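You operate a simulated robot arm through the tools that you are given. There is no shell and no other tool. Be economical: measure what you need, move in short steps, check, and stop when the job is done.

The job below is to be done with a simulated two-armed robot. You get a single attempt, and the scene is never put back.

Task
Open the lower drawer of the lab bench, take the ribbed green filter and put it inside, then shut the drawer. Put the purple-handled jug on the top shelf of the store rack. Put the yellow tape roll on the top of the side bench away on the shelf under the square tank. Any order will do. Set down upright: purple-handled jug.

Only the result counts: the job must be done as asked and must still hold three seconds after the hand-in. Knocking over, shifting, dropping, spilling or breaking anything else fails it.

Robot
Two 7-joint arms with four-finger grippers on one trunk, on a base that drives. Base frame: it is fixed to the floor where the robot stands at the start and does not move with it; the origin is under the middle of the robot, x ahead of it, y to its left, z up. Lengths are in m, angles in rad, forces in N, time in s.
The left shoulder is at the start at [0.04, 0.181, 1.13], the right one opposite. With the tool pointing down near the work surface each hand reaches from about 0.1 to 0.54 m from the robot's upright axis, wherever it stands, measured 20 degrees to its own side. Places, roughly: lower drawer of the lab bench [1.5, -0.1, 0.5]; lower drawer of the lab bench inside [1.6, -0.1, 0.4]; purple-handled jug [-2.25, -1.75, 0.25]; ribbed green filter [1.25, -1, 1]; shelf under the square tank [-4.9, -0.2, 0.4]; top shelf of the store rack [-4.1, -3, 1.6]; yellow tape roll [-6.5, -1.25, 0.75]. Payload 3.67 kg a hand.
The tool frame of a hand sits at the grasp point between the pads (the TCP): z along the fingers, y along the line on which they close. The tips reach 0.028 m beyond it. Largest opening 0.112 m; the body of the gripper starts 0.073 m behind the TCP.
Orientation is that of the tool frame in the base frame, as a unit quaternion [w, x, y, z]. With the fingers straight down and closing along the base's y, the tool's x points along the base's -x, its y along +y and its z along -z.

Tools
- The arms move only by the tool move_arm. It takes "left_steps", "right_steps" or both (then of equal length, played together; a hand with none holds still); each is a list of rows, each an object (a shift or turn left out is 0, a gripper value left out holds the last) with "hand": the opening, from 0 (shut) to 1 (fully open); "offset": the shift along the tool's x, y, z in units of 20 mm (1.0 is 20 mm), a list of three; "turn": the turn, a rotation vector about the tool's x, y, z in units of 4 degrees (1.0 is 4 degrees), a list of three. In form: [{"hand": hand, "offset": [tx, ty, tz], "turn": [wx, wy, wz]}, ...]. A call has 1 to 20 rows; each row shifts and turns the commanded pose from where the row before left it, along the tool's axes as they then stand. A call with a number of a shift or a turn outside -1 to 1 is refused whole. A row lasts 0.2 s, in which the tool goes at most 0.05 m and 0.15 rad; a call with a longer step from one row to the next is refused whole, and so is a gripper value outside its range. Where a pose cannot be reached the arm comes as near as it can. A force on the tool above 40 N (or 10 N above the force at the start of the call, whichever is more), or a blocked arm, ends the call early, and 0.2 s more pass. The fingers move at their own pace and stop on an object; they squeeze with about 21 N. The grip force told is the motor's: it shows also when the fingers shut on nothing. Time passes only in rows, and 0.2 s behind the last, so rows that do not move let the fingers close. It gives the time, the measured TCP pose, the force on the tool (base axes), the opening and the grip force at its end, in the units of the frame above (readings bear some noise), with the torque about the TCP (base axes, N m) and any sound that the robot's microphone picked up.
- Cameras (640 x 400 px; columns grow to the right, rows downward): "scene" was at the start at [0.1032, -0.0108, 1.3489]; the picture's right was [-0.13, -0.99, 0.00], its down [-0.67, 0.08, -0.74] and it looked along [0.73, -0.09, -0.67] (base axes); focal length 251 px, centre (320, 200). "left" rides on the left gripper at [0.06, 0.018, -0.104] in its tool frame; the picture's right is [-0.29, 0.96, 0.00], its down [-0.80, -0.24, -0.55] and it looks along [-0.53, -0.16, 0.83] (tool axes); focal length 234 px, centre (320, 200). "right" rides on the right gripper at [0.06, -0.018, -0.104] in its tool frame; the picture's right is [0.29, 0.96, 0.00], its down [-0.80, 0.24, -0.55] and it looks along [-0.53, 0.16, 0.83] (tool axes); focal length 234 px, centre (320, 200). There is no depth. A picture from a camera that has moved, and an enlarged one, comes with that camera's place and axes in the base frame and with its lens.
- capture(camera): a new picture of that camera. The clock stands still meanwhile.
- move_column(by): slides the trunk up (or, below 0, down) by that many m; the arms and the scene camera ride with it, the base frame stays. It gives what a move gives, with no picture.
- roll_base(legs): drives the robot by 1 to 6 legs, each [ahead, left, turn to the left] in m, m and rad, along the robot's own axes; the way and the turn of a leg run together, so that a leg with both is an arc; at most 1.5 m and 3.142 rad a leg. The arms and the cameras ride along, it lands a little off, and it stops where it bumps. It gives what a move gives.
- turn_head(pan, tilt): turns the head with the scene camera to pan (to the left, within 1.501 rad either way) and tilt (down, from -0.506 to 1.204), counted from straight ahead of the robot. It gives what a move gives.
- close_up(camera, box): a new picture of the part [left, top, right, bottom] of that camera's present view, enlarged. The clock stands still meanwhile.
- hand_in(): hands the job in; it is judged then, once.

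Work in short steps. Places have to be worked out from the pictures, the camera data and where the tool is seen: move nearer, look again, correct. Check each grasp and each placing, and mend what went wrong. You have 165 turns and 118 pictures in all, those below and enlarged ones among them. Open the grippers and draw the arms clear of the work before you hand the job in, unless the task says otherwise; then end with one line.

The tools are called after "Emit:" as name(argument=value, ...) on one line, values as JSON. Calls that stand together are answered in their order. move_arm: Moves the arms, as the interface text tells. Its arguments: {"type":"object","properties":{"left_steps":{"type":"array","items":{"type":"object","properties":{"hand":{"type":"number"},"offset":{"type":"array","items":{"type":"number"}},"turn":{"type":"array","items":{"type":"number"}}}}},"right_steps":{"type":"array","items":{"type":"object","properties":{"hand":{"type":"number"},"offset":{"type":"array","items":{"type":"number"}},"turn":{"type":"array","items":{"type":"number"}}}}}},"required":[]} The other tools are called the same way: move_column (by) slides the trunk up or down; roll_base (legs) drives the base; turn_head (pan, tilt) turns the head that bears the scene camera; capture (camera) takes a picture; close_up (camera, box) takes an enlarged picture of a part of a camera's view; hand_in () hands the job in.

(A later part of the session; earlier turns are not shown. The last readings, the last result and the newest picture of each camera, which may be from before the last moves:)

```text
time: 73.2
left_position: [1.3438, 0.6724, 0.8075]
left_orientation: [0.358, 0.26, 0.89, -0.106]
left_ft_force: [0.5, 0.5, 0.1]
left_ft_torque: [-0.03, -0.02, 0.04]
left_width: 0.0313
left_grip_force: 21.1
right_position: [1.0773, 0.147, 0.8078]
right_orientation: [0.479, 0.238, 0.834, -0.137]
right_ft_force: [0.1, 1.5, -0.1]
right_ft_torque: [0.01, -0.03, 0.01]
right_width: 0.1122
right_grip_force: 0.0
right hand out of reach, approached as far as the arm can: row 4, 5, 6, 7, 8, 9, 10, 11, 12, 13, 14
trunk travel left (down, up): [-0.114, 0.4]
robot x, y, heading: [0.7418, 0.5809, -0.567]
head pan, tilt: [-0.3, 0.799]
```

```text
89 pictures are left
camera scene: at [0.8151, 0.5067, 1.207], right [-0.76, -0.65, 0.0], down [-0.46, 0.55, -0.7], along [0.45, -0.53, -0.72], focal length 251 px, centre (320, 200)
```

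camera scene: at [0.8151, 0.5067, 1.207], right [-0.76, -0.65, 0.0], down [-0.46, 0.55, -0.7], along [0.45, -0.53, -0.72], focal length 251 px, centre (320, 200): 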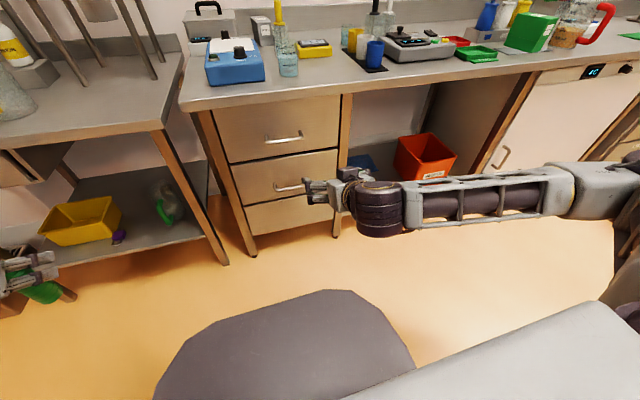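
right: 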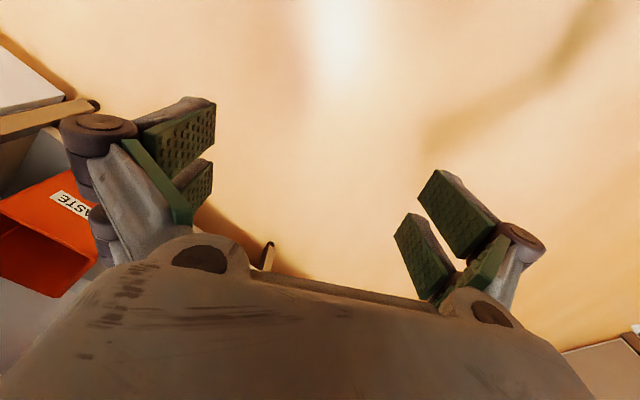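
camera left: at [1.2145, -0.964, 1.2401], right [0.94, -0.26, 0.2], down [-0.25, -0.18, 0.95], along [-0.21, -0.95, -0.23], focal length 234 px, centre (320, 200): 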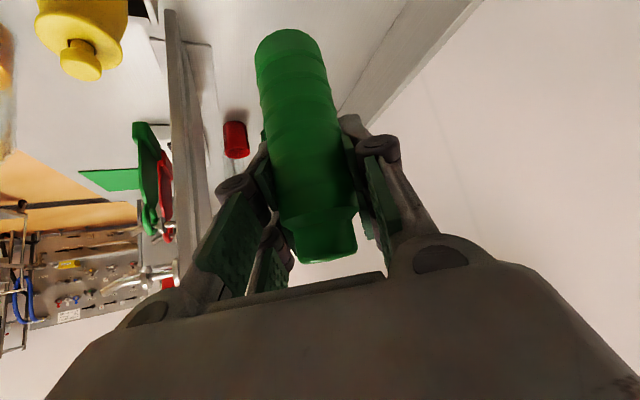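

The right hand is pitched ~60°. I lower the trunk a bit more, push the hand forward, then finish the pitch.

Emit:
move_column(by=-0.1)

Emit:
move_arm(right_steps=[{"offset": [-0.5, 0, 0.86]}, {"offset": [-0.5, 0, 0.86]}, {"offset": [-0.5, 0, 0.86]}, {"offset": [-0.5, 0, 0.86]}, {"offset": [0, 0, 0.5], "turn": [0, -1, 0]}, {"turn": [0, -1, 0]}, {"turn": [0, -1, 0]}, {"turn": [0, -1, 0]}, {"turn": [0, -1, 0]}, {"turn": [0, -1, 0]}, {"turn": [0, -1, 0]}, {"turn": [0, -0.5, 0]}])

```text
time: 74.5
left_position: [1.3431, 0.6729, 0.7076]
left_orientation: [0.359, 0.259, 0.891, -0.105]
left_ft_force: [1.3, -0.2, 0.9]
left_ft_torque: [0.0, -0.01, 0.0]
left_width: 0.0314
left_grip_force: 20.9
right_position: [1.0761, 0.147, 0.7069]
right_orientation: [0.478, 0.239, 0.834, -0.137]
right_ft_force: [0.6, -0.2, -0.2]
right_ft_torque: [-0.02, 0.0, 0.02]
right_width: 0.112
right_grip_force: 0.1
trunk travel left (down, up): [-0.014, 0.5]
robot x, y, heading: [0.7435, 0.5812, -0.572]
head pan, tilt: [-0.3, 0.799]
```

```text
time: 77.1
left_position: [1.3423, 0.672, 0.7088]
left_orientation: [0.359, 0.26, 0.89, -0.106]
left_ft_force: [0.8, 0.0, -0.6]
left_ft_torque: [0.0, -0.03, 0.03]
left_width: 0.0314
left_grip_force: 21.4
right_position: [1.1542, 0.1199, 0.7046]
right_orientation: [0.505, 0.228, 0.822, -0.133]
right_ft_force: [-0.8, 0.2, 0.1]
right_ft_torque: [-0.04, -0.07, -0.01]
right_width: 0.112
right_grip_force: 0.1
right hand out of reach, approached as far as the arm can: row 5, 6, 7, 8, 9, 10, 11
trunk travel left (down, up): [-0.014, 0.5]
robot x, y, heading: [0.7452, 0.5821, -0.567]
head pan, tilt: [-0.3, 0.799]
```

Pitch saturates about 60°, enough: fingers 30° below horizontal. Now I roll the right hand about its own axis so it closes vertically.

Emit:
move_arm(right_steps=[{"turn": [0, 0, 1]}, {"turn": [0, 0, 1]}, {"turn": [0, 0, 1]}, {"turn": [0, 0, 1]}, {"turn": [0, 0, 1]}, {"turn": [0, 0, 1]}, {"turn": [0, 0, 1]}, {"turn": [0, 0, 1]}, {"turn": [0, 0, 1]}, {"turn": [0, 0, 1]}, {"turn": [0, 0, 1]}, {"turn": [0, 0, 1]}, {"turn": [0, 0, 1]}, {"turn": [0, 0, 1]}, {"turn": [0, 0, 1]}, {"turn": [0, 0, 1]}, {"turn": [0, 0, 1]}, {"turn": [0, 0, 1]}, {"turn": [0, 0, 1]}, {"turn": [0, 0, 1]}])

Emit:
move_arm(right_steps=[{"turn": [0, 0, 1]}, {"turn": [0, 0, 1]}, {"turn": [0, 0, 0.5]}])

Emit:
capture(camera="right")

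Emit:
capture(camera="scene")

```text
time: 81.3
left_position: [1.3424, 0.6716, 0.709]
left_orientation: [0.359, 0.26, 0.89, -0.105]
left_ft_force: [0.2, -0.1, -0.1]
left_ft_torque: [0.0, 0.0, 0.01]
left_width: 0.0312
left_grip_force: 21.0
right_position: [1.1546, 0.1201, 0.7044]
right_orientation: [0.473, 0.703, 0.481, 0.224]
right_ft_force: [0.1, 0.0, 0.2]
right_ft_torque: [-0.04, 0.02, 0.03]
right_width: 0.1122
right_grip_force: 0.1
trunk travel left (down, up): [-0.014, 0.5]
robot x, y, heading: [0.7446, 0.5773, -0.569]
head pan, tilt: [-0.3, 0.799]
```

```text
time: 82.1
left_position: [1.3435, 0.6723, 0.7094]
left_orientation: [0.359, 0.26, 0.89, -0.105]
left_ft_force: [0.4, 0.5, -1.3]
left_ft_torque: [-0.01, -0.01, -0.06]
left_width: 0.0313
left_grip_force: 21.4
right_position: [1.1556, 0.1191, 0.7052]
right_orientation: [0.452, 0.741, 0.419, 0.265]
right_ft_force: [-0.9, 0.2, 0.6]
right_ft_torque: [0.0, -0.03, 0.03]
right_width: 0.1119
right_grip_force: 0.1
trunk travel left (down, up): [-0.014, 0.5]
robot x, y, heading: [0.751, 0.5738, -0.569]
head pan, tilt: [-0.3, 0.799]
```

```text
88 pictures are left
camera right: at [1.0981, 0.221, 0.7371], right [0.51, 0.02, 0.86], down [-0.74, -0.5, 0.45], along [0.43, -0.87, -0.24], focal length 234 px, centre (320, 200)
```

right: 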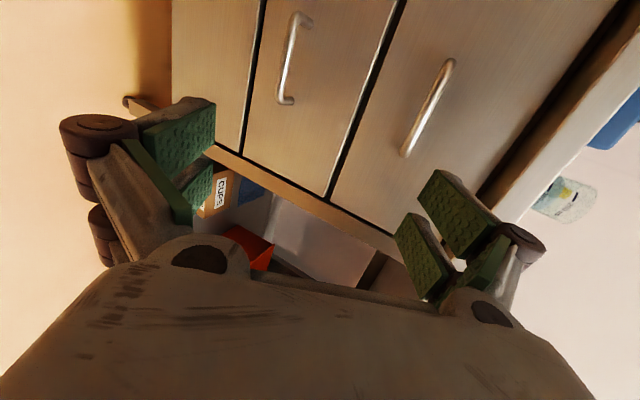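

```text
87 pictures are left
camera scene: at [0.815, 0.5064, 1.1074], right [-0.76, -0.65, 0.0], down [-0.46, 0.55, -0.7], along [0.45, -0.53, -0.72], focal length 251 px, centre (320, 200)
```

scene: 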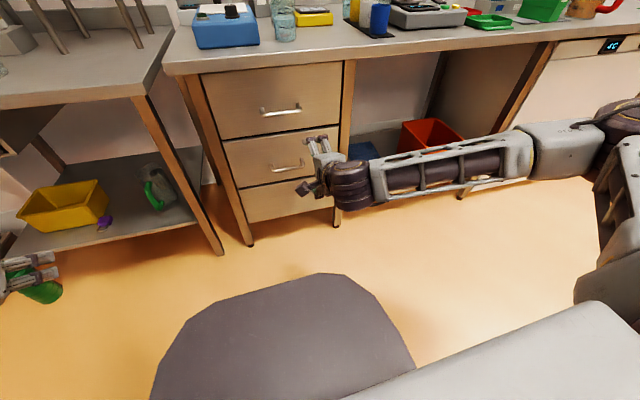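

Handle confirmed near (1.41, 0.0, 0.488). I roll forward 0.12 and move the hand down so its axis points at the bar.

Emit:
roll_base(legs=[[0.12, 0, 0]])

Emit:
move_arm(right_steps=[{"hand": 0.7, "offset": [0.2, -1, 0]}, {"offset": [0.2, -1, 0]}, {"offset": [0.2, -1, 0]}, {"offset": [0.2, -1, 0]}, {"offset": [0.2, -1, 0]}, {"offset": [0.2, -1, 0]}])

Emit:
capture(camera="right")

```text
time: 83.4
left_position: [1.4427, 0.6063, 0.7075]
left_orientation: [0.358, 0.262, 0.89, -0.105]
left_ft_force: [0.9, -1.0, -1.0]
left_ft_torque: [0.0, 0.01, 0.0]
left_width: 0.0314
left_grip_force: 21.1
right_position: [1.2547, 0.0539, 0.7022]
right_orientation: [0.451, 0.743, 0.418, 0.264]
right_ft_force: [0.1, 0.3, -0.4]
right_ft_torque: [0.01, 0.01, 0.03]
right_width: 0.1119
right_grip_force: 0.0
trunk travel left (down, up): [-0.014, 0.5]
robot x, y, heading: [0.8438, 0.5165, -0.572]
head pan, tilt: [-0.3, 0.799]
```

```text
time: 84.8
left_position: [1.4431, 0.6067, 0.7087]
left_orientation: [0.357, 0.261, 0.891, -0.106]
left_ft_force: [0.0, 0.5, -0.6]
left_ft_torque: [0.0, -0.01, 0.02]
left_width: 0.0313
left_grip_force: 20.7
right_position: [1.238, 0.128, 0.628]
right_orientation: [0.452, 0.744, 0.417, 0.261]
right_ft_force: [-0.7, 0.6, 0.4]
right_ft_torque: [-0.01, -0.02, 0.03]
right_width: 0.0784
right_grip_force: 0.0
right hand out of reach, approached as far as the arm can: row 2, 3, 4, 5, 6
trunk travel left (down, up): [-0.014, 0.5]
robot x, y, heading: [0.8471, 0.5119, -0.571]
head pan, tilt: [-0.3, 0.799]
```

```text
86 pictures are left
camera right: at [1.1811, 0.2297, 0.6612], right [0.52, 0.01, 0.86], down [-0.74, -0.49, 0.46], along [0.42, -0.87, -0.24], focal length 234 px, centre (320, 200)
```

right: 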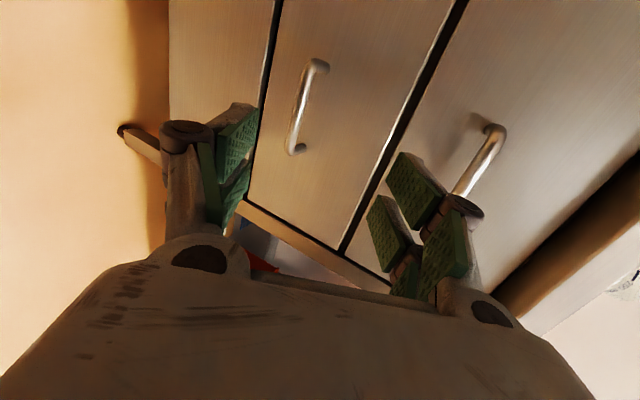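

The wrist limits at this bent posture; a more extended arm will point better. I back up 0.08 and reach out along the tool axis.

Emit:
roll_base(legs=[[-0.09, 0, 0]])

Emit:
move_arm(right_steps=[{"offset": [0, 0, 1]}, {"offset": [0, 0, 1]}, {"offset": [0, 0, 1]}, {"offset": [0, 0, 1]}, {"offset": [0, 0, 1]}, {"offset": [0, -0.5, 0]}, {"offset": [0, -0.5, 0]}])

Emit:
capture(camera="right")

```text
time: 85.9
left_position: [1.369, 0.6562, 0.7097]
left_orientation: [0.358, 0.261, 0.89, -0.106]
left_ft_force: [-1.0, -0.3, 0.1]
left_ft_torque: [0.01, -0.04, 0.02]
left_width: 0.0314
left_grip_force: 20.7
right_position: [1.1626, 0.1763, 0.6293]
right_orientation: [0.452, 0.744, 0.418, 0.261]
right_ft_force: [0.4, -0.1, -0.2]
right_ft_torque: [-0.06, 0.01, 0.01]
right_width: 0.0785
right_grip_force: 0.2
trunk travel left (down, up): [-0.014, 0.5]
robot x, y, heading: [0.771, 0.5591, -0.569]
head pan, tilt: [-0.3, 0.799]
```

```text
time: 87.5
left_position: [1.3702, 0.6545, 0.7078]
left_orientation: [0.357, 0.261, 0.89, -0.107]
left_ft_force: [0.0, -1.0, -1.1]
left_ft_torque: [0.03, -0.01, -0.02]
left_width: 0.0316
left_grip_force: 21.2
right_position: [1.2434, 0.1465, 0.5783]
right_orientation: [0.451, 0.747, 0.416, 0.258]
right_ft_force: [-0.2, -0.8, -0.2]
right_ft_torque: [0.03, -0.01, 0.02]
right_width: 0.0786
right_grip_force: 0.2
right hand out of reach, approached as far as the arm can: row 3, 4, 6, 7
trunk travel left (down, up): [-0.014, 0.5]
robot x, y, heading: [0.7745, 0.5612, -0.569]
head pan, tilt: [-0.3, 0.799]
```

```text
85 pictures are left
camera right: at [1.187, 0.2495, 0.6107], right [0.52, 0.01, 0.85], down [-0.74, -0.49, 0.46], along [0.42, -0.87, -0.25], focal length 234 px, centre (320, 200)
```

right: 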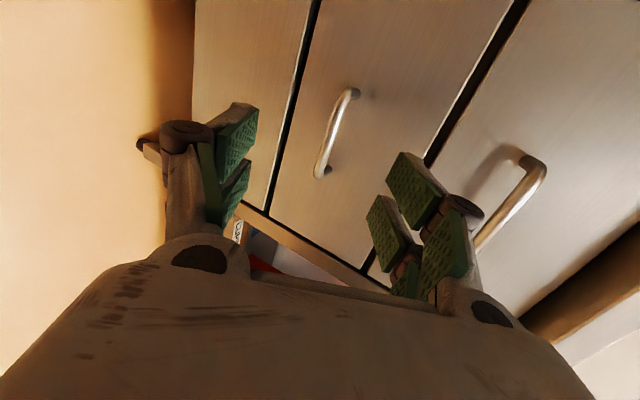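

The bar is now on the hand's axis, ~0.23 m ahead. I correct sideways and advance along the tool axis.

Emit:
move_arm(right_steps=[{"offset": [-0.6, 0.4, 0.8]}, {"offset": [-0.6, 0.4, 0.8]}, {"offset": [-0.6, 0.3, 0.8]}, {"offset": [0, 0, 0.9]}, {"offset": [0, 0, 0.9]}, {"offset": [0, 0, 0.9]}, {"offset": [0, 0, 0.9]}, {"offset": [0, 0, 0.9]}, {"offset": [0, 0, 0.9]}])

Emit:
capture(camera="right")

```text
time: 89.5
left_position: [1.3682, 0.6553, 0.7074]
left_orientation: [0.357, 0.261, 0.891, -0.105]
left_ft_force: [-1.0, -0.8, -0.4]
left_ft_torque: [-0.04, 0.03, -0.01]
left_width: 0.0312
left_grip_force: 20.9
right_position: [1.3427, 0.0691, 0.5345]
right_orientation: [0.449, 0.748, 0.419, 0.253]
right_ft_force: [0.6, 0.6, -0.9]
right_ft_torque: [0.0, 0.01, 0.01]
right_width: 0.0783
right_grip_force: 0.0
right hand out of reach, approached as far as the arm can: row 1, 2, 3, 8, 9
trunk travel left (down, up): [-0.014, 0.5]
robot x, y, heading: [0.7694, 0.5619, -0.572]
head pan, tilt: [-0.3, 0.799]
```

```text
84 pictures are left
camera right: at [1.2876, 0.1725, 0.5688], right [0.53, 0.01, 0.85], down [-0.74, -0.49, 0.47], along [0.42, -0.87, -0.25], focal length 234 px, centre (320, 200)
```

right: 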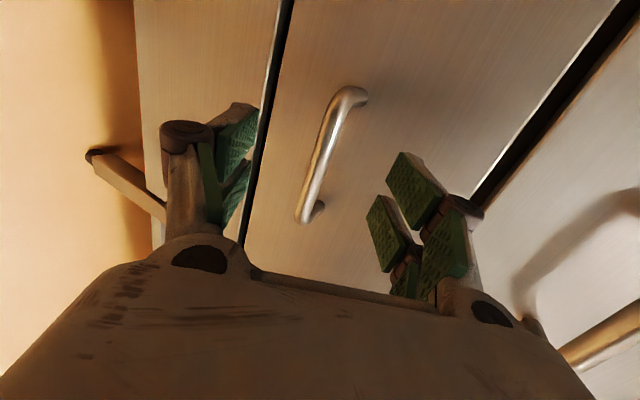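

Bar seen at ≈(1.412, 0, 0.495). I lower the hand ~4 cm straight down first.

Emit:
move_arm(right_steps=[{"offset": [-0.5, -0.89, 0.46]}, {"offset": [-0.5, -0.89, 0.46]}])

```text
time: 90.1
left_position: [1.368, 0.654, 0.7082]
left_orientation: [0.358, 0.261, 0.89, -0.107]
left_ft_force: [0.5, 0.4, -0.2]
left_ft_torque: [-0.01, -0.03, 0.0]
left_width: 0.0311
left_grip_force: 20.6
right_position: [1.3419, 0.072, 0.522]
right_orientation: [0.446, 0.75, 0.42, 0.25]
right_ft_force: [0.0, 0.2, -0.3]
right_ft_torque: [-0.05, -0.01, -0.01]
right_width: 0.0785
right_grip_force: 0.1
right hand out of reach, approached as far as the arm can: row 1, 2
trunk travel left (down, up): [-0.014, 0.5]
robot x, y, heading: [0.7689, 0.5609, -0.572]
head pan, tilt: [-0.3, 0.799]
```

Use the last trunk travel and pitch the hand down a little to gain room, then lower.

Emit:
move_column(by=-0.014)

Emit:
move_arm(right_steps=[{"turn": [1, 0, 0]}, {"turn": [1, 0, 0]}, {"turn": [1, 0, 0]}, {"offset": [0, -0.5, 0.35]}])

Emit:
capture(camera="right")

```text
time: 90.7
left_position: [1.3698, 0.6543, 0.6961]
left_orientation: [0.359, 0.26, 0.89, -0.106]
left_ft_force: [-0.3, -0.6, -0.3]
left_ft_torque: [-0.03, -0.01, 0.0]
left_width: 0.0312
left_grip_force: 20.9
right_position: [1.3422, 0.0712, 0.5107]
right_orientation: [0.446, 0.75, 0.42, 0.25]
right_ft_force: [0.0, -0.1, 0.0]
right_ft_torque: [0.01, 0.02, 0.02]
right_width: 0.0784
right_grip_force: 0.1
trunk travel left (down, up): [0.0, 0.514]
robot x, y, heading: [0.773, 0.5635, -0.567]
head pan, tilt: [-0.3, 0.799]
```

```text
time: 91.7
left_position: [1.3699, 0.6546, 0.6958]
left_orientation: [0.358, 0.261, 0.891, -0.105]
left_ft_force: [0.3, 0.6, -1.0]
left_ft_torque: [-0.02, 0.01, -0.01]
left_width: 0.0312
left_grip_force: 20.5
right_position: [1.342, 0.0715, 0.4974]
right_orientation: [0.366, 0.792, 0.443, 0.205]
right_ft_force: [0.4, 0.0, 0.1]
right_ft_torque: [0.0, 0.01, 0.04]
right_width: 0.0786
right_grip_force: 0.1
trunk travel left (down, up): [0.0, 0.514]
robot x, y, heading: [0.7657, 0.5627, -0.57]
head pan, tilt: [-0.3, 0.799]
```

```text
83 pictures are left
camera right: at [1.2955, 0.1697, 0.5513], right [0.68, -0.08, 0.73], down [-0.64, -0.54, 0.54], along [0.35, -0.84, -0.42], focal length 234 px, centre (320, 200)
```

right: 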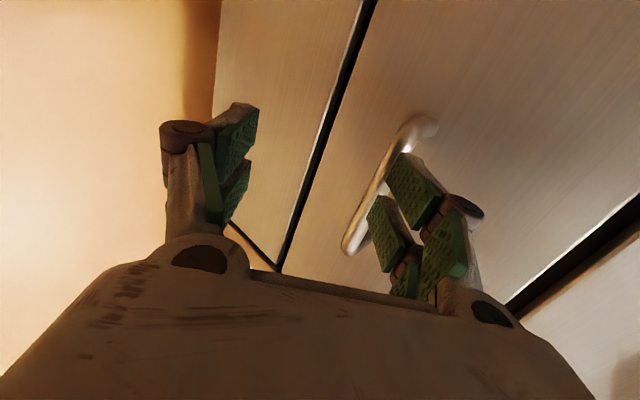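

Height matches the bar now. I narrow the jaws, correct sideways 2 cm, then roll slowly forward so the pads straddle the bar.

Emit:
move_arm(right_steps=[{"hand": 0.42, "offset": [-0.6, 0, 0]}, {"offset": [-0.5, 0.2, -0.2]}, {}])

Emit:
roll_base(legs=[[0.06, 0, 0]])

Emit:
capture(camera="right")

```text
time: 92.5
left_position: [1.3693, 0.6549, 0.697]
left_orientation: [0.357, 0.261, 0.89, -0.107]
left_ft_force: [0.1, 0.3, -0.4]
left_ft_torque: [-0.04, -0.02, 0.02]
left_width: 0.0313
left_grip_force: 20.9
right_position: [1.3299, 0.053, 0.5012]
right_orientation: [0.365, 0.793, 0.444, 0.204]
right_ft_force: [-0.2, 0.9, -0.8]
right_ft_torque: [0.01, 0.01, -0.03]
right_width: 0.0469
right_grip_force: 0.1
trunk travel left (down, up): [0.0, 0.514]
robot x, y, heading: [0.7728, 0.5586, -0.569]
head pan, tilt: [-0.3, 0.799]
```

```text
time: 93.4
left_position: [1.3963, 0.6369, 0.6948]
left_orientation: [0.358, 0.26, 0.89, -0.106]
left_ft_force: [0.4, -1.0, -0.4]
left_ft_torque: [0.0, -0.01, -0.02]
left_width: 0.0314
left_grip_force: 21.2
right_position: [1.3561, 0.0368, 0.504]
right_orientation: [0.366, 0.793, 0.442, 0.206]
right_ft_force: [-3.2, 2.2, 1.6]
right_ft_torque: [-0.06, -0.07, -0.02]
right_width: 0.0496
right_grip_force: 0.2
trunk travel left (down, up): [0.0, 0.514]
robot x, y, heading: [0.7998, 0.5461, -0.57]
head pan, tilt: [-0.3, 0.799]
stopped in leg 1: the force on the tool passed its limit at 176 N (the readings are from after the stop); the commanded pose is now the measured one
```

```text
82 pictures are left
camera right: at [1.3103, 0.1351, 0.5582], right [0.68, -0.08, 0.73], down [-0.65, -0.54, 0.54], along [0.35, -0.84, -0.42], focal length 234 px, centre (320, 200)
```

right: 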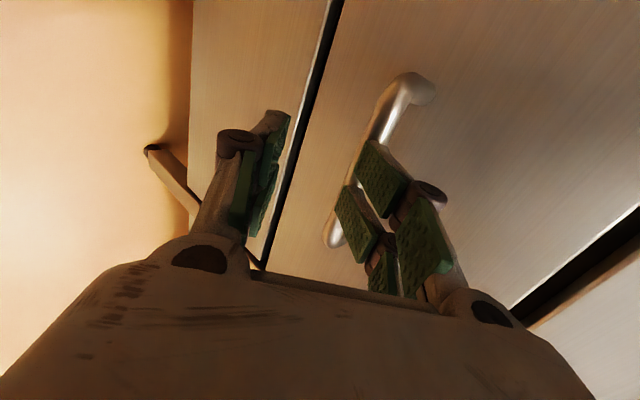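

The upper fingertip met the bar — the bar is at f≈1.165, z≈0.505, a bit nearer than judged. I back off, shift the hand up along its closing axis, and look.

Emit:
roll_base(legs=[[-0.03, 0, 0]])

Emit:
move_arm(right_steps=[{"hand": 0.5, "offset": [0, 0.8, 0]}, {"offset": [0, 0.8, 0]}, {"offset": [0, 0.8, 0]}])

Emit:
capture(camera="right")

Emit:
close_up(camera="scene", box=[200, 60, 380, 260])

```text
time: 94.2
left_position: [1.3713, 0.6546, 0.6975]
left_orientation: [0.359, 0.261, 0.89, -0.106]
left_ft_force: [-0.2, 0.5, 0.0]
left_ft_torque: [-0.01, -0.06, -0.02]
left_width: 0.0314
left_grip_force: 21.4
right_position: [1.3316, 0.0532, 0.5048]
right_orientation: [0.366, 0.793, 0.442, 0.204]
right_ft_force: [-0.1, 0.1, -0.1]
right_ft_torque: [0.03, 0.01, -0.04]
right_width: 0.0471
right_grip_force: 0.0
trunk travel left (down, up): [0.0, 0.514]
robot x, y, heading: [0.7759, 0.5606, -0.569]
head pan, tilt: [-0.3, 0.799]
```

```text
time: 95.0
left_position: [1.372, 0.6542, 0.6957]
left_orientation: [0.358, 0.26, 0.891, -0.105]
left_ft_force: [0.1, 0.1, 0.6]
left_ft_torque: [0.0, 0.01, -0.04]
left_width: 0.0313
left_grip_force: 21.6
right_position: [1.3583, 0.0374, 0.5411]
right_orientation: [0.366, 0.793, 0.443, 0.204]
right_ft_force: [0.1, -0.3, -0.8]
right_ft_torque: [-0.02, -0.01, 0.0]
right_width: 0.0562
right_grip_force: 0.1
trunk travel left (down, up): [0.0, 0.514]
robot x, y, heading: [0.7757, 0.561, -0.57]
head pan, tilt: [-0.3, 0.799]
```

```text
81 pictures are left
camera right: at [1.3124, 0.1353, 0.595], right [0.68, -0.08, 0.73], down [-0.65, -0.54, 0.54], along [0.35, -0.84, -0.42], focal length 234 px, centre (320, 200)
```

right: 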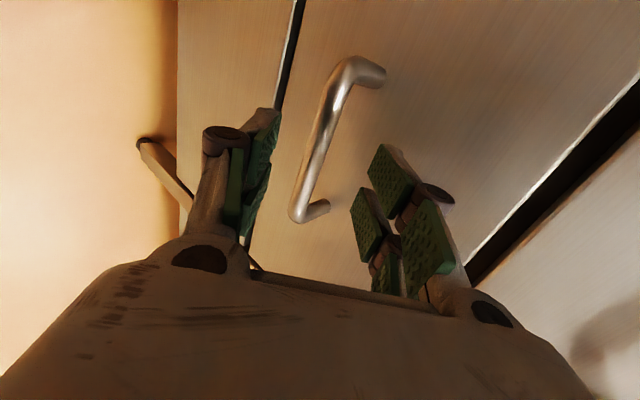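

```text
2.00 times, centred on (290, 160) of scene
camera zoom: at [0.8428, 0.4884, 1.0945], right [-0.77, -0.64, 0.0], down [-0.46, 0.55, -0.7], along [0.45, -0.53, -0.72], focal length 502 px, centre (380, 280)
```

zoom: 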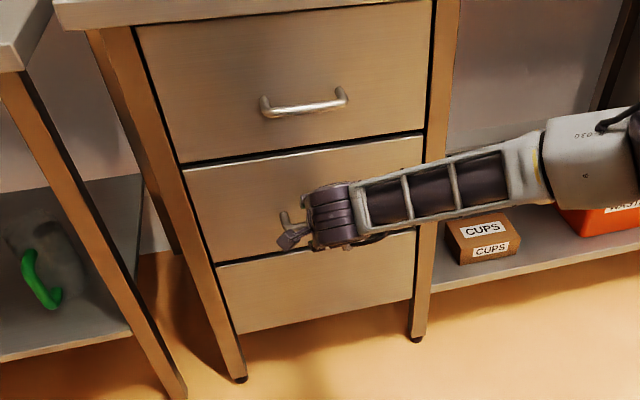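

Bar now lies between the pads, ~5.6 cm ahead on the tool axis. Advance 4.2 cm and close.

Emit:
move_arm(right_steps=[{"hand": 0.42, "offset": [0, 0, 0.5]}, {"offset": [0, 0, 0.5]}, {"offset": [0, 0, 0.5]}, {"offset": [0, 0, 0.5]}, {"offset": [0, 0, 0.2]}, {"hand": 0}, {}, {}])

Emit:
capture(camera="right")

```text
time: 96.8
left_position: [1.3712, 0.6543, 0.696]
left_orientation: [0.358, 0.261, 0.89, -0.106]
left_ft_force: [0.3, -0.4, -1.2]
left_ft_torque: [0.0, 0.0, -0.01]
left_width: 0.0315
left_grip_force: 20.3
right_position: [1.3863, 0.0196, 0.5093]
right_orientation: [0.364, 0.794, 0.441, 0.204]
right_ft_force: [-7.4, 7.4, -7.3]
right_ft_torque: [1.53, -0.78, -1.79]
right_width: 0.0159
right_grip_force: 44.9
trunk travel left (down, up): [0.0, 0.514]
robot x, y, heading: [0.7717, 0.5623, -0.569]
head pan, tilt: [-0.3, 0.799]
```

```text
79 pictures are left
camera right: at [1.3404, 0.1176, 0.5649], right [0.68, -0.09, 0.73], down [-0.65, -0.54, 0.54], along [0.35, -0.84, -0.42], focal length 234 px, centre (320, 200)
```

right: 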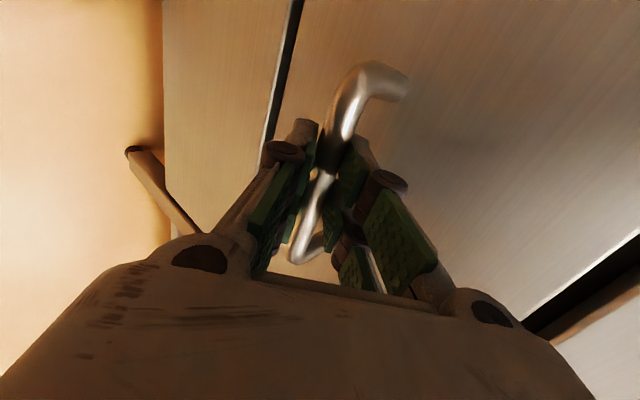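

The bar is gripped. Now I pull the drawer by driving back, a little first.

Emit:
roll_base(legs=[[-0.08, 0, 0]])

Emit:
close_up(camera="scene", box=[200, 60, 380, 260])

```text
time: 97.9
left_position: [1.306, 0.6955, 0.6945]
left_orientation: [0.357, 0.261, 0.891, -0.106]
left_ft_force: [0.2, 0.8, -1.3]
left_ft_torque: [-0.02, -0.01, 0.0]
left_width: 0.0316
left_grip_force: 20.9
right_position: [1.3201, 0.0645, 0.5112]
right_orientation: [0.364, 0.793, 0.444, 0.205]
right_ft_force: [5.6, 12.6, -16.2]
right_ft_torque: [1.42, -0.84, -1.51]
right_width: 0.0159
right_grip_force: 44.8
trunk travel left (down, up): [0.0, 0.514]
robot x, y, heading: [0.706, 0.6064, -0.567]
head pan, tilt: [-0.3, 0.799]
```

```text
2.00 times, centred on (290, 160) of scene
camera zoom: at [0.7772, 0.531, 1.0943], right [-0.76, -0.64, 0.0], down [-0.46, 0.55, -0.7], along [0.45, -0.53, -0.72], focal length 502 px, centre (380, 280)
```

zoom: 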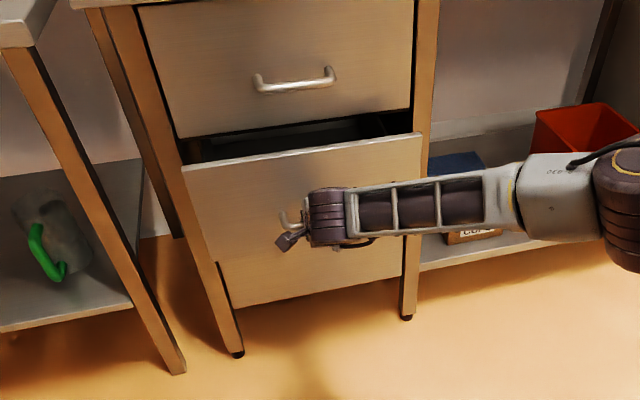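

The drawer slides out. Continue pulling.

Emit:
roll_base(legs=[[-0.2, 0, 0]])

Emit:
capture(camera="scene")

```text
time: 99.5
left_position: [1.1396, 0.8037, 0.694]
left_orientation: [0.357, 0.261, 0.891, -0.106]
left_ft_force: [0.8, -0.2, -1.1]
left_ft_torque: [0.02, 0.01, 0.03]
left_width: 0.0313
left_grip_force: 21.1
right_position: [1.155, 0.1775, 0.5111]
right_orientation: [0.362, 0.791, 0.446, 0.209]
right_ft_force: [17.6, 29.5, -11.5]
right_ft_torque: [1.43, -0.76, -1.6]
right_width: 0.0164
right_grip_force: 45.2
trunk travel left (down, up): [0.0, 0.514]
robot x, y, heading: [0.5385, 0.717, -0.571]
head pan, tilt: [-0.3, 0.799]
```

```text
77 pictures are left
camera scene: at [0.6102, 0.6399, 1.0944], right [-0.77, -0.64, 0.0], down [-0.46, 0.55, -0.7], along [0.45, -0.53, -0.72], focal length 251 px, centre (320, 200)
```

scene: 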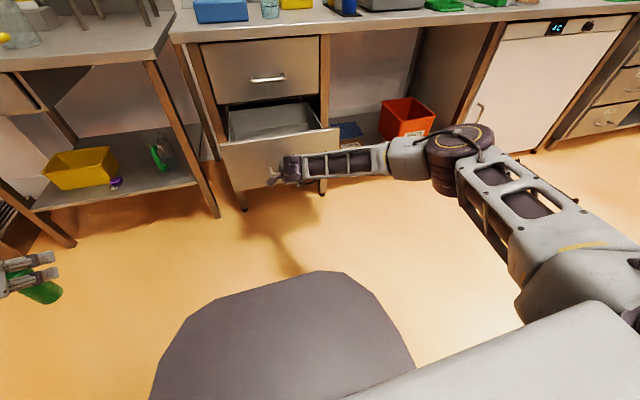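

Drawer is out 0.28 m; side force has built up so I release the handle here and draw the hand back along its axis.

Emit:
move_arm(right_steps=[{"hand": 0.45}, {}, {"offset": [0, 0, -0.8]}, {"offset": [0, 0, -0.8]}, {"offset": [0, 0, -0.8]}, {"offset": [0, 0, -0.8]}])

Emit:
capture(camera="right")

```text
time: 100.9
left_position: [1.1378, 0.8042, 0.695]
left_orientation: [0.357, 0.262, 0.89, -0.106]
left_ft_force: [-0.2, 0.0, -1.3]
left_ft_torque: [-0.01, -0.02, -0.03]
left_width: 0.0314
left_grip_force: 20.1
right_position: [1.1126, 0.2028, 0.5531]
right_orientation: [0.362, 0.792, 0.445, 0.209]
right_ft_force: [-0.1, -0.9, -0.8]
right_ft_torque: [0.02, 0.01, 0.0]
right_width: 0.0503
right_grip_force: 0.1
trunk travel left (down, up): [0.0, 0.514]
robot x, y, heading: [0.536, 0.7142, -0.579]
head pan, tilt: [-0.3, 0.799]
```

```text
76 pictures are left
camera right: at [1.0652, 0.2996, 0.6084], right [0.68, -0.08, 0.73], down [-0.64, -0.55, 0.54], along [0.36, -0.83, -0.42], focal length 234 px, centre (320, 200)
```

right: 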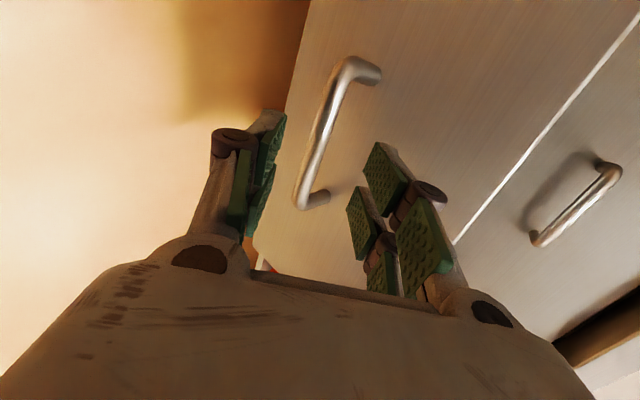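

Handle released cleanly. I draw the right hand back, raise the trunk, and turn the left tool back to vertical (filter then slants).

Emit:
move_arm(right_steps=[{"offset": [0, 0, -1]}, {"offset": [0, 0, -1]}, {"offset": [0, 0, -1]}, {"offset": [0, 0, -1]}, {"offset": [0, 0, -1]}, {"offset": [0, 0, -1]}])

Emit:
move_column(by=0.3)

Emit:
move_arm(left_steps=[{"turn": [0, 1, 0]}, {"turn": [0, 1, 0]}, {"turn": [0, 1, 0]}, {"turn": [0, 1, 0]}, {"turn": [0, 1, 0]}, {"turn": [0, 1, 0]}, {"turn": [0, 1, 0]}, {"turn": [0, 1, 0]}, {"turn": [0, 1, 0]}, {"turn": [0, 1, 0]}, {"turn": [0, 0.5, 0]}])

Emit:
roll_base(legs=[[0, -0.45, 0]])

Emit:
turn_head(pan=0.35, tilt=0.85)

Emit:
capture(camera="scene")

```text
time: 102.3
left_position: [1.1371, 0.8032, 0.6964]
left_orientation: [0.358, 0.261, 0.89, -0.106]
left_ft_force: [0.4, 1.1, 0.0]
left_ft_torque: [-0.04, 0.04, -0.02]
left_width: 0.0312
left_grip_force: 21.4
right_position: [1.0337, 0.2453, 0.6304]
right_orientation: [0.363, 0.792, 0.445, 0.209]
right_ft_force: [-0.4, 0.8, -0.3]
right_ft_torque: [-0.01, -0.01, -0.01]
right_width: 0.0501
right_grip_force: 0.0
trunk travel left (down, up): [0.0, 0.514]
robot x, y, heading: [0.5417, 0.7137, -0.574]
head pan, tilt: [-0.3, 0.799]
```

```text
time: 105.3
left_position: [1.1382, 0.8035, 0.994]
left_orientation: [0.357, 0.262, 0.89, -0.107]
left_ft_force: [-0.4, -0.1, -0.5]
left_ft_torque: [0.02, -0.04, 0.01]
left_width: 0.0312
left_grip_force: 20.4
right_position: [1.0332, 0.2464, 0.9288]
right_orientation: [0.362, 0.792, 0.445, 0.208]
right_ft_force: [-0.2, -0.2, -0.6]
right_ft_torque: [0.01, 0.0, 0.0]
right_width: 0.0505
right_grip_force: 0.0
trunk travel left (down, up): [-0.3, 0.214]
robot x, y, heading: [0.5388, 0.7106, -0.572]
head pan, tilt: [-0.3, 0.799]
```

```text
time: 107.7
left_position: [1.1382, 0.8032, 0.9943]
left_orientation: [0.013, 0.283, 0.959, -0.006]
left_ft_force: [-0.8, 0.0, -1.4]
left_ft_torque: [0.0, -0.03, 0.0]
left_width: 0.0313
left_grip_force: 21.1
right_position: [1.0332, 0.2457, 0.9299]
right_orientation: [0.363, 0.792, 0.445, 0.207]
right_ft_force: [0.1, -0.3, 0.1]
right_ft_torque: [-0.02, 0.0, 0.03]
right_width: 0.0507
right_grip_force: 0.1
trunk travel left (down, up): [-0.3, 0.214]
robot x, y, heading: [0.5412, 0.713, -0.574]
head pan, tilt: [-0.3, 0.799]
```

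```text
time: 110.5
left_position: [0.8924, 0.4202, 0.9943]
left_orientation: [0.014, 0.284, 0.959, -0.005]
left_ft_force: [-0.4, -0.3, 0.5]
left_ft_torque: [0.0, -0.04, 0.0]
left_width: 0.0312
left_grip_force: 21.4
right_position: [0.7848, -0.138, 0.9293]
right_orientation: [0.362, 0.793, 0.444, 0.207]
right_ft_force: [-0.3, 0.5, -0.2]
right_ft_torque: [-0.02, 0.05, 0.03]
right_width: 0.0502
right_grip_force: 0.1
trunk travel left (down, up): [-0.3, 0.214]
robot x, y, heading: [0.2926, 0.3321, -0.574]
head pan, tilt: [-0.3, 0.799]
```

```text
time: 111.6
left_position: [0.8928, 0.4195, 0.9942]
left_orientation: [0.014, 0.285, 0.959, -0.006]
left_ft_force: [-0.3, 0.1, -0.5]
left_ft_torque: [0.0, -0.02, -0.01]
left_width: 0.0315
left_grip_force: 20.6
right_position: [0.785, -0.1381, 0.9294]
right_orientation: [0.363, 0.793, 0.443, 0.208]
right_ft_force: [-0.3, -0.3, -0.6]
right_ft_torque: [-0.01, 0.01, -0.02]
right_width: 0.0504
right_grip_force: 0.0
trunk travel left (down, up): [-0.3, 0.214]
robot x, y, heading: [0.2971, 0.3371, -0.578]
head pan, tilt: [0.351, 0.85]
```

```text
75 pictures are left
camera scene: at [0.3865, 0.3024, 1.3892], right [-0.22, -0.97, 0.0], down [-0.73, 0.17, -0.66], along [0.64, -0.15, -0.75], focal length 251 px, centre (320, 200)
```

scene: 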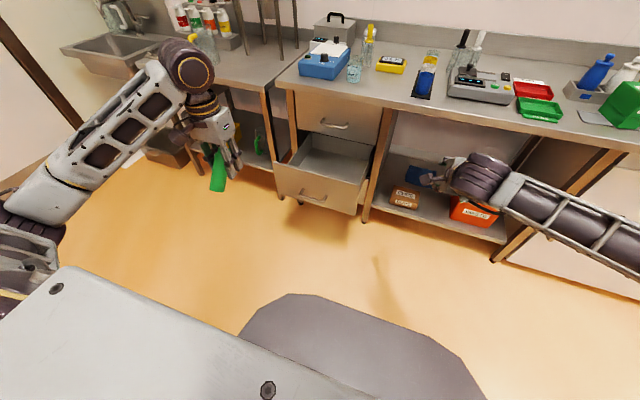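

Drawer rim: f≈0.93–1.2, l≈0.57–0.95, top z≈0.63. I pull the right hand back, drive forward 0.35 and right 0.07.

Emit:
move_arm(right_steps=[{"offset": [0, 0, -1]}, {"offset": [0, 0, -1]}, {"offset": [0, 0, -1]}, {"offset": [0, 0, -1]}, {"offset": [0, 0, -1]}, {"offset": [0, 0, -1]}])

Emit:
roll_base(legs=[[0.35, -0.07, 0]])

Emit:
move_arm(left_steps=[{"offset": [-1, 0, 0]}, {"offset": [-1, 0, 0]}, {"offset": [-1, 0, 0]}, {"offset": [-1, 0, 0]}, {"offset": [-1, 0, 0]}, {"offset": [-1, 0, 0]}, {"offset": [-1, 0, 0]}, {"offset": [-0.5, 0, 0]}])

Emit:
capture(camera="scene")

Emit:
capture(camera="left")

```text
time: 113.0
left_position: [0.8926, 0.4199, 0.9936]
left_orientation: [0.014, 0.284, 0.959, -0.006]
left_ft_force: [-0.1, 0.2, -0.9]
left_ft_torque: [-0.02, 0.01, -0.02]
left_width: 0.0313
left_grip_force: 21.0
right_position: [0.7062, -0.0897, 1.0084]
right_orientation: [0.363, 0.792, 0.444, 0.207]
right_ft_force: [-0.5, 0.5, 0.3]
right_ft_torque: [0.01, 0.02, 0.01]
right_width: 0.0503
right_grip_force: 0.1
trunk travel left (down, up): [-0.3, 0.214]
robot x, y, heading: [0.2937, 0.3328, -0.575]
head pan, tilt: [0.351, 0.85]
```

```text
time: 115.3
left_position: [1.1459, 0.1791, 0.9944]
left_orientation: [0.015, 0.281, 0.96, -0.007]
left_ft_force: [-0.8, 0.3, -0.6]
left_ft_torque: [0.02, -0.01, 0.03]
left_width: 0.0314
left_grip_force: 21.0
right_position: [0.9646, -0.3319, 1.0073]
right_orientation: [0.362, 0.79, 0.447, 0.21]
right_ft_force: [0.7, 0.1, -0.6]
right_ft_torque: [-0.02, 0.01, 0.03]
right_width: 0.0505
right_grip_force: 0.1
trunk travel left (down, up): [-0.3, 0.214]
robot x, y, heading: [0.5475, 0.086, -0.571]
head pan, tilt: [0.351, 0.85]
```

```text
time: 117.1
left_position: [1.2731, 0.0971, 0.999]
left_orientation: [0.014, 0.281, 0.96, -0.005]
left_ft_force: [0.1, -0.8, 0.1]
left_ft_torque: [-0.01, 0.02, -0.01]
left_width: 0.0314
left_grip_force: 21.1
right_position: [0.9647, -0.3318, 1.0077]
right_orientation: [0.361, 0.791, 0.447, 0.21]
right_ft_force: [-1.4, -0.8, 0.2]
right_ft_torque: [0.0, -0.04, 0.05]
right_width: 0.0504
right_grip_force: 0.1
trunk travel left (down, up): [-0.3, 0.214]
robot x, y, heading: [0.5492, 0.0833, -0.57]
head pan, tilt: [0.351, 0.85]
```

```text
74 pictures are left
camera scene: at [0.6414, 0.0582, 1.3892], right [-0.22, -0.98, 0.0], down [-0.73, 0.16, -0.66], along [0.64, -0.14, -0.75], focal length 251 px, centre (320, 200)
```

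scene: 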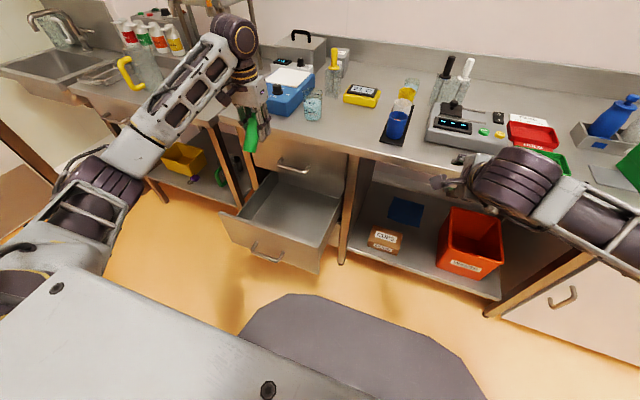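

```text
73 pictures are left
camera left: at [1.2305, 0.1469, 1.1019], right [0.76, 0.65, 0.01], down [0.53, -0.62, 0.58], along [0.38, -0.44, -0.81], focal length 234 px, centre (320, 200)
```

left: 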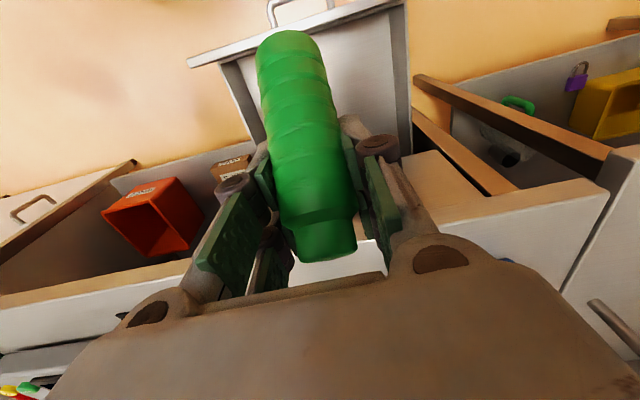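

Hand is over the drawer; I move 2.5 cm further in and lower with the trunk.

Emit:
move_arm(left_steps=[{"offset": [-0.7, 0, 0]}, {"offset": [-0.6, 0, 0]}])

Emit:
move_column(by=-0.28)

Emit:
capture(camera="scene")

Emit:
capture(camera="left")

```text
time: 117.7
left_position: [1.2947, 0.0862, 1.0009]
left_orientation: [0.016, 0.28, 0.96, -0.005]
left_ft_force: [0.6, -0.2, 0.3]
left_ft_torque: [0.0, -0.02, -0.03]
left_width: 0.0314
left_grip_force: 21.3
right_position: [0.9641, -0.332, 1.0071]
right_orientation: [0.361, 0.791, 0.447, 0.21]
right_ft_force: [1.1, 0.1, 0.4]
right_ft_torque: [-0.02, -0.02, -0.02]
right_width: 0.0504
right_grip_force: 0.0
trunk travel left (down, up): [-0.3, 0.214]
robot x, y, heading: [0.5457, 0.0846, -0.566]
head pan, tilt: [0.351, 0.85]
```

```text
time: 120.5
left_position: [1.2954, 0.0853, 0.72]
left_orientation: [0.014, 0.281, 0.96, -0.006]
left_ft_force: [-0.4, -1.3, -0.5]
left_ft_torque: [0.0, 0.0, 0.0]
left_width: 0.0313
left_grip_force: 21.2
right_position: [0.9647, -0.3324, 0.7279]
right_orientation: [0.361, 0.791, 0.448, 0.21]
right_ft_force: [0.7, 0.4, 0.2]
right_ft_torque: [0.01, 0.0, -0.03]
right_width: 0.0505
right_grip_force: 0.0
trunk travel left (down, up): [-0.02, 0.494]
robot x, y, heading: [0.5468, 0.0873, -0.57]
head pan, tilt: [0.351, 0.85]
```

```text
72 pictures are left
camera scene: at [0.6411, 0.0582, 1.1094], right [-0.22, -0.98, 0.0], down [-0.73, 0.16, -0.66], along [0.64, -0.14, -0.75], focal length 251 px, centre (320, 200)
```

scene: 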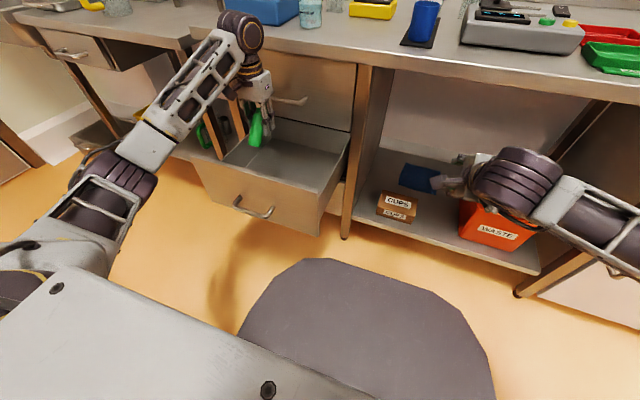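

```text
71 pictures are left
camera left: at [1.252, 0.1335, 0.823], right [0.76, 0.65, 0.01], down [0.53, -0.62, 0.58], along [0.38, -0.44, -0.81], focal length 234 px, centre (320, 200)
```

left: 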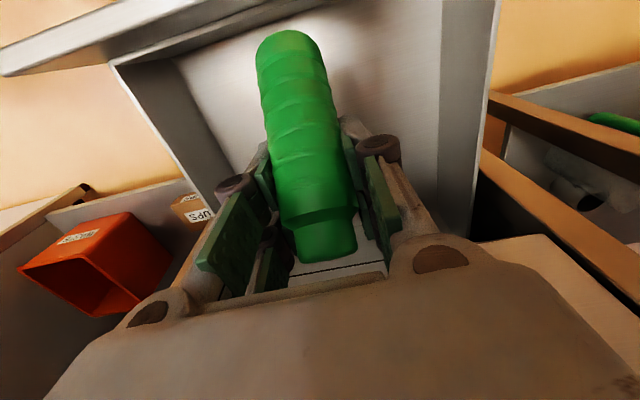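

Filter hangs inside the drawer outline. Lower step by step.

Emit:
move_arm(left_steps=[{"offset": [0, 0, 1]}, {"offset": [0, 0, 1]}, {"offset": [0, 0, 1]}, {"offset": [0, 0, 1]}, {"offset": [0, 0, 1]}, {"offset": [0, 0, 1]}, {"offset": [0, 0, 1]}, {"offset": [0, 0, 1]}])

Emit:
capture(camera="left")

Emit:
capture(camera="scene")

```text
time: 122.3
left_position: [1.2996, 0.0818, 0.5604]
left_orientation: [0.015, 0.281, 0.96, -0.006]
left_ft_force: [-0.2, -0.5, -1.1]
left_ft_torque: [0.0, -0.02, -0.01]
left_width: 0.0315
left_grip_force: 21.5
right_position: [0.9648, -0.331, 0.7278]
right_orientation: [0.361, 0.791, 0.447, 0.21]
right_ft_force: [0.5, -0.7, 0.0]
right_ft_torque: [-0.02, -0.04, 0.0]
right_width: 0.0505
right_grip_force: 0.1
trunk travel left (down, up): [-0.02, 0.494]
robot x, y, heading: [0.547, 0.0839, -0.57]
head pan, tilt: [0.351, 0.85]
```

```text
70 pictures are left
camera left: at [1.2567, 0.1299, 0.6634], right [0.76, 0.65, 0.01], down [0.53, -0.62, 0.58], along [0.38, -0.44, -0.81], focal length 234 px, centre (320, 200)
```

left: 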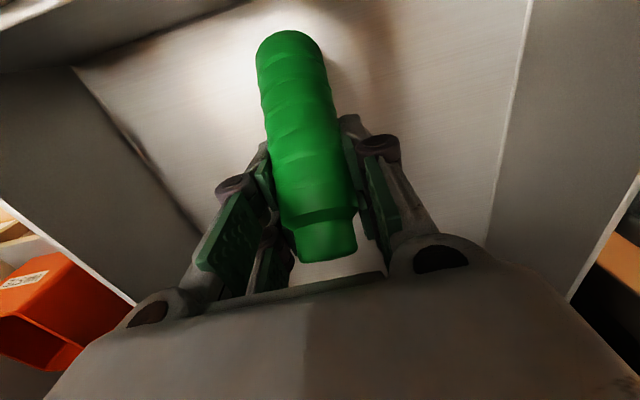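

```text
69 pictures are left
camera scene: at [0.6414, 0.0582, 1.1093], right [-0.22, -0.98, 0.0], down [-0.73, 0.16, -0.66], along [0.64, -0.14, -0.75], focal length 251 px, centre (320, 200)
```

scene: 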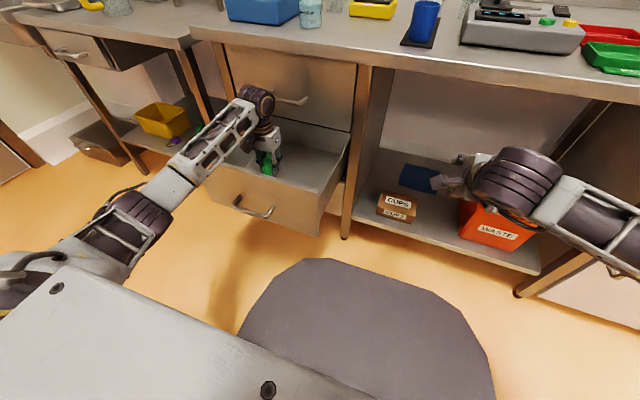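

Emit:
move_arm(left_steps=[{"offset": [0, 0, 0.5]}, {"offset": [0, 0, 0.5]}, {"offset": [0, 0, 0.5]}, {"offset": [0, 0, 0.5]}, {"offset": [0, 0, 0.5]}, {"offset": [0, 0, 0.5]}])

Emit:
capture(camera="left")

```text
time: 123.7
left_position: [1.3011, 0.0807, 0.5004]
left_orientation: [0.015, 0.281, 0.96, -0.006]
left_ft_force: [0.2, -0.7, -1.0]
left_ft_torque: [-0.02, -0.02, -0.02]
left_width: 0.0314
left_grip_force: 21.0
right_position: [0.9638, -0.3311, 0.7277]
right_orientation: [0.362, 0.79, 0.447, 0.211]
right_ft_force: [0.5, 1.4, -0.3]
right_ft_torque: [0.02, 0.01, -0.01]
right_width: 0.0503
right_grip_force: 0.0
trunk travel left (down, up): [-0.02, 0.494]
robot x, y, heading: [0.5457, 0.0862, -0.569]
head pan, tilt: [0.351, 0.85]
```

```text
68 pictures are left
camera left: at [1.2583, 0.1293, 0.6028], right [0.76, 0.65, 0.01], down [0.53, -0.62, 0.58], along [0.38, -0.44, -0.81], focal length 234 px, centre (320, 200)
```

left: 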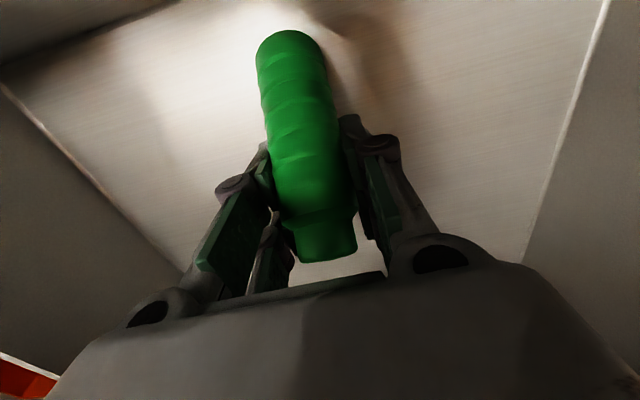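

Emit:
move_arm(left_steps=[{"offset": [0, 0, 0.3]}, {"offset": [0, 0, 0.3]}, {"offset": [0, 0, 0.3]}, {"offset": [0, 0, 0.3]}])

```text
time: 124.7
left_position: [1.3019, 0.0796, 0.4784]
left_orientation: [0.016, 0.28, 0.96, -0.006]
left_ft_force: [1.9, 1.9, 15.6]
left_ft_torque: [0.5, 0.52, -0.17]
left_width: 0.0316
left_grip_force: 20.8
right_position: [0.9634, -0.3317, 0.7286]
right_orientation: [0.362, 0.791, 0.447, 0.209]
right_ft_force: [-0.2, 0.6, 0.0]
right_ft_torque: [0.03, 0.02, 0.0]
right_width: 0.0505
right_grip_force: 0.1
trunk travel left (down, up): [-0.02, 0.494]
robot x, y, heading: [0.5477, 0.0842, -0.563]
head pan, tilt: [0.351, 0.85]
```

Contact with the drawer floor (15 N). I open the fingers partly and look.

Emit:
move_arm(left_steps=[{"offset": [0, 0, -0.1], "hand": 0.6}, {}, {}, {}, {"offset": [0, 0, -0.8]}, {"offset": [0, 0, -1]}, {"offset": [0, 0, -1]}, {"offset": [0, 0, -1]}, {"offset": [0, 0, -1]}, {"offset": [0, 0, -1]}, {"offset": [0, 0, -1]}, {"offset": [0, 0, -1]}, {"offset": [0, 0, -1]}])

Emit:
capture(camera="left")

```text
time: 127.5
left_position: [1.2977, 0.0831, 0.6561]
left_orientation: [0.014, 0.28, 0.96, -0.005]
left_ft_force: [0.3, -0.1, -0.7]
left_ft_torque: [0.01, -0.02, -0.01]
left_width: 0.0671
left_grip_force: 0.1
right_position: [0.964, -0.3322, 0.7279]
right_orientation: [0.361, 0.791, 0.447, 0.21]
right_ft_force: [0.3, 0.3, -0.1]
right_ft_torque: [0.03, 0.02, -0.01]
right_width: 0.0504
right_grip_force: 0.1
trunk travel left (down, up): [-0.02, 0.494]
robot x, y, heading: [0.5495, 0.0854, -0.574]
head pan, tilt: [0.351, 0.85]
```

```text
67 pictures are left
camera left: at [1.2547, 0.1316, 0.7586], right [0.76, 0.65, 0.01], down [0.53, -0.62, 0.58], along [0.38, -0.44, -0.82], focal length 234 px, centre (320, 200)
```

left: 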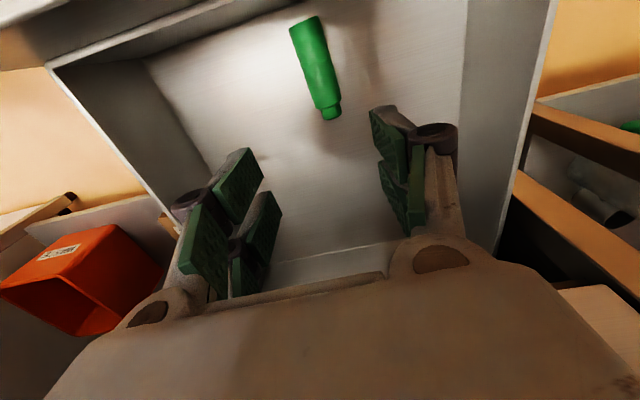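

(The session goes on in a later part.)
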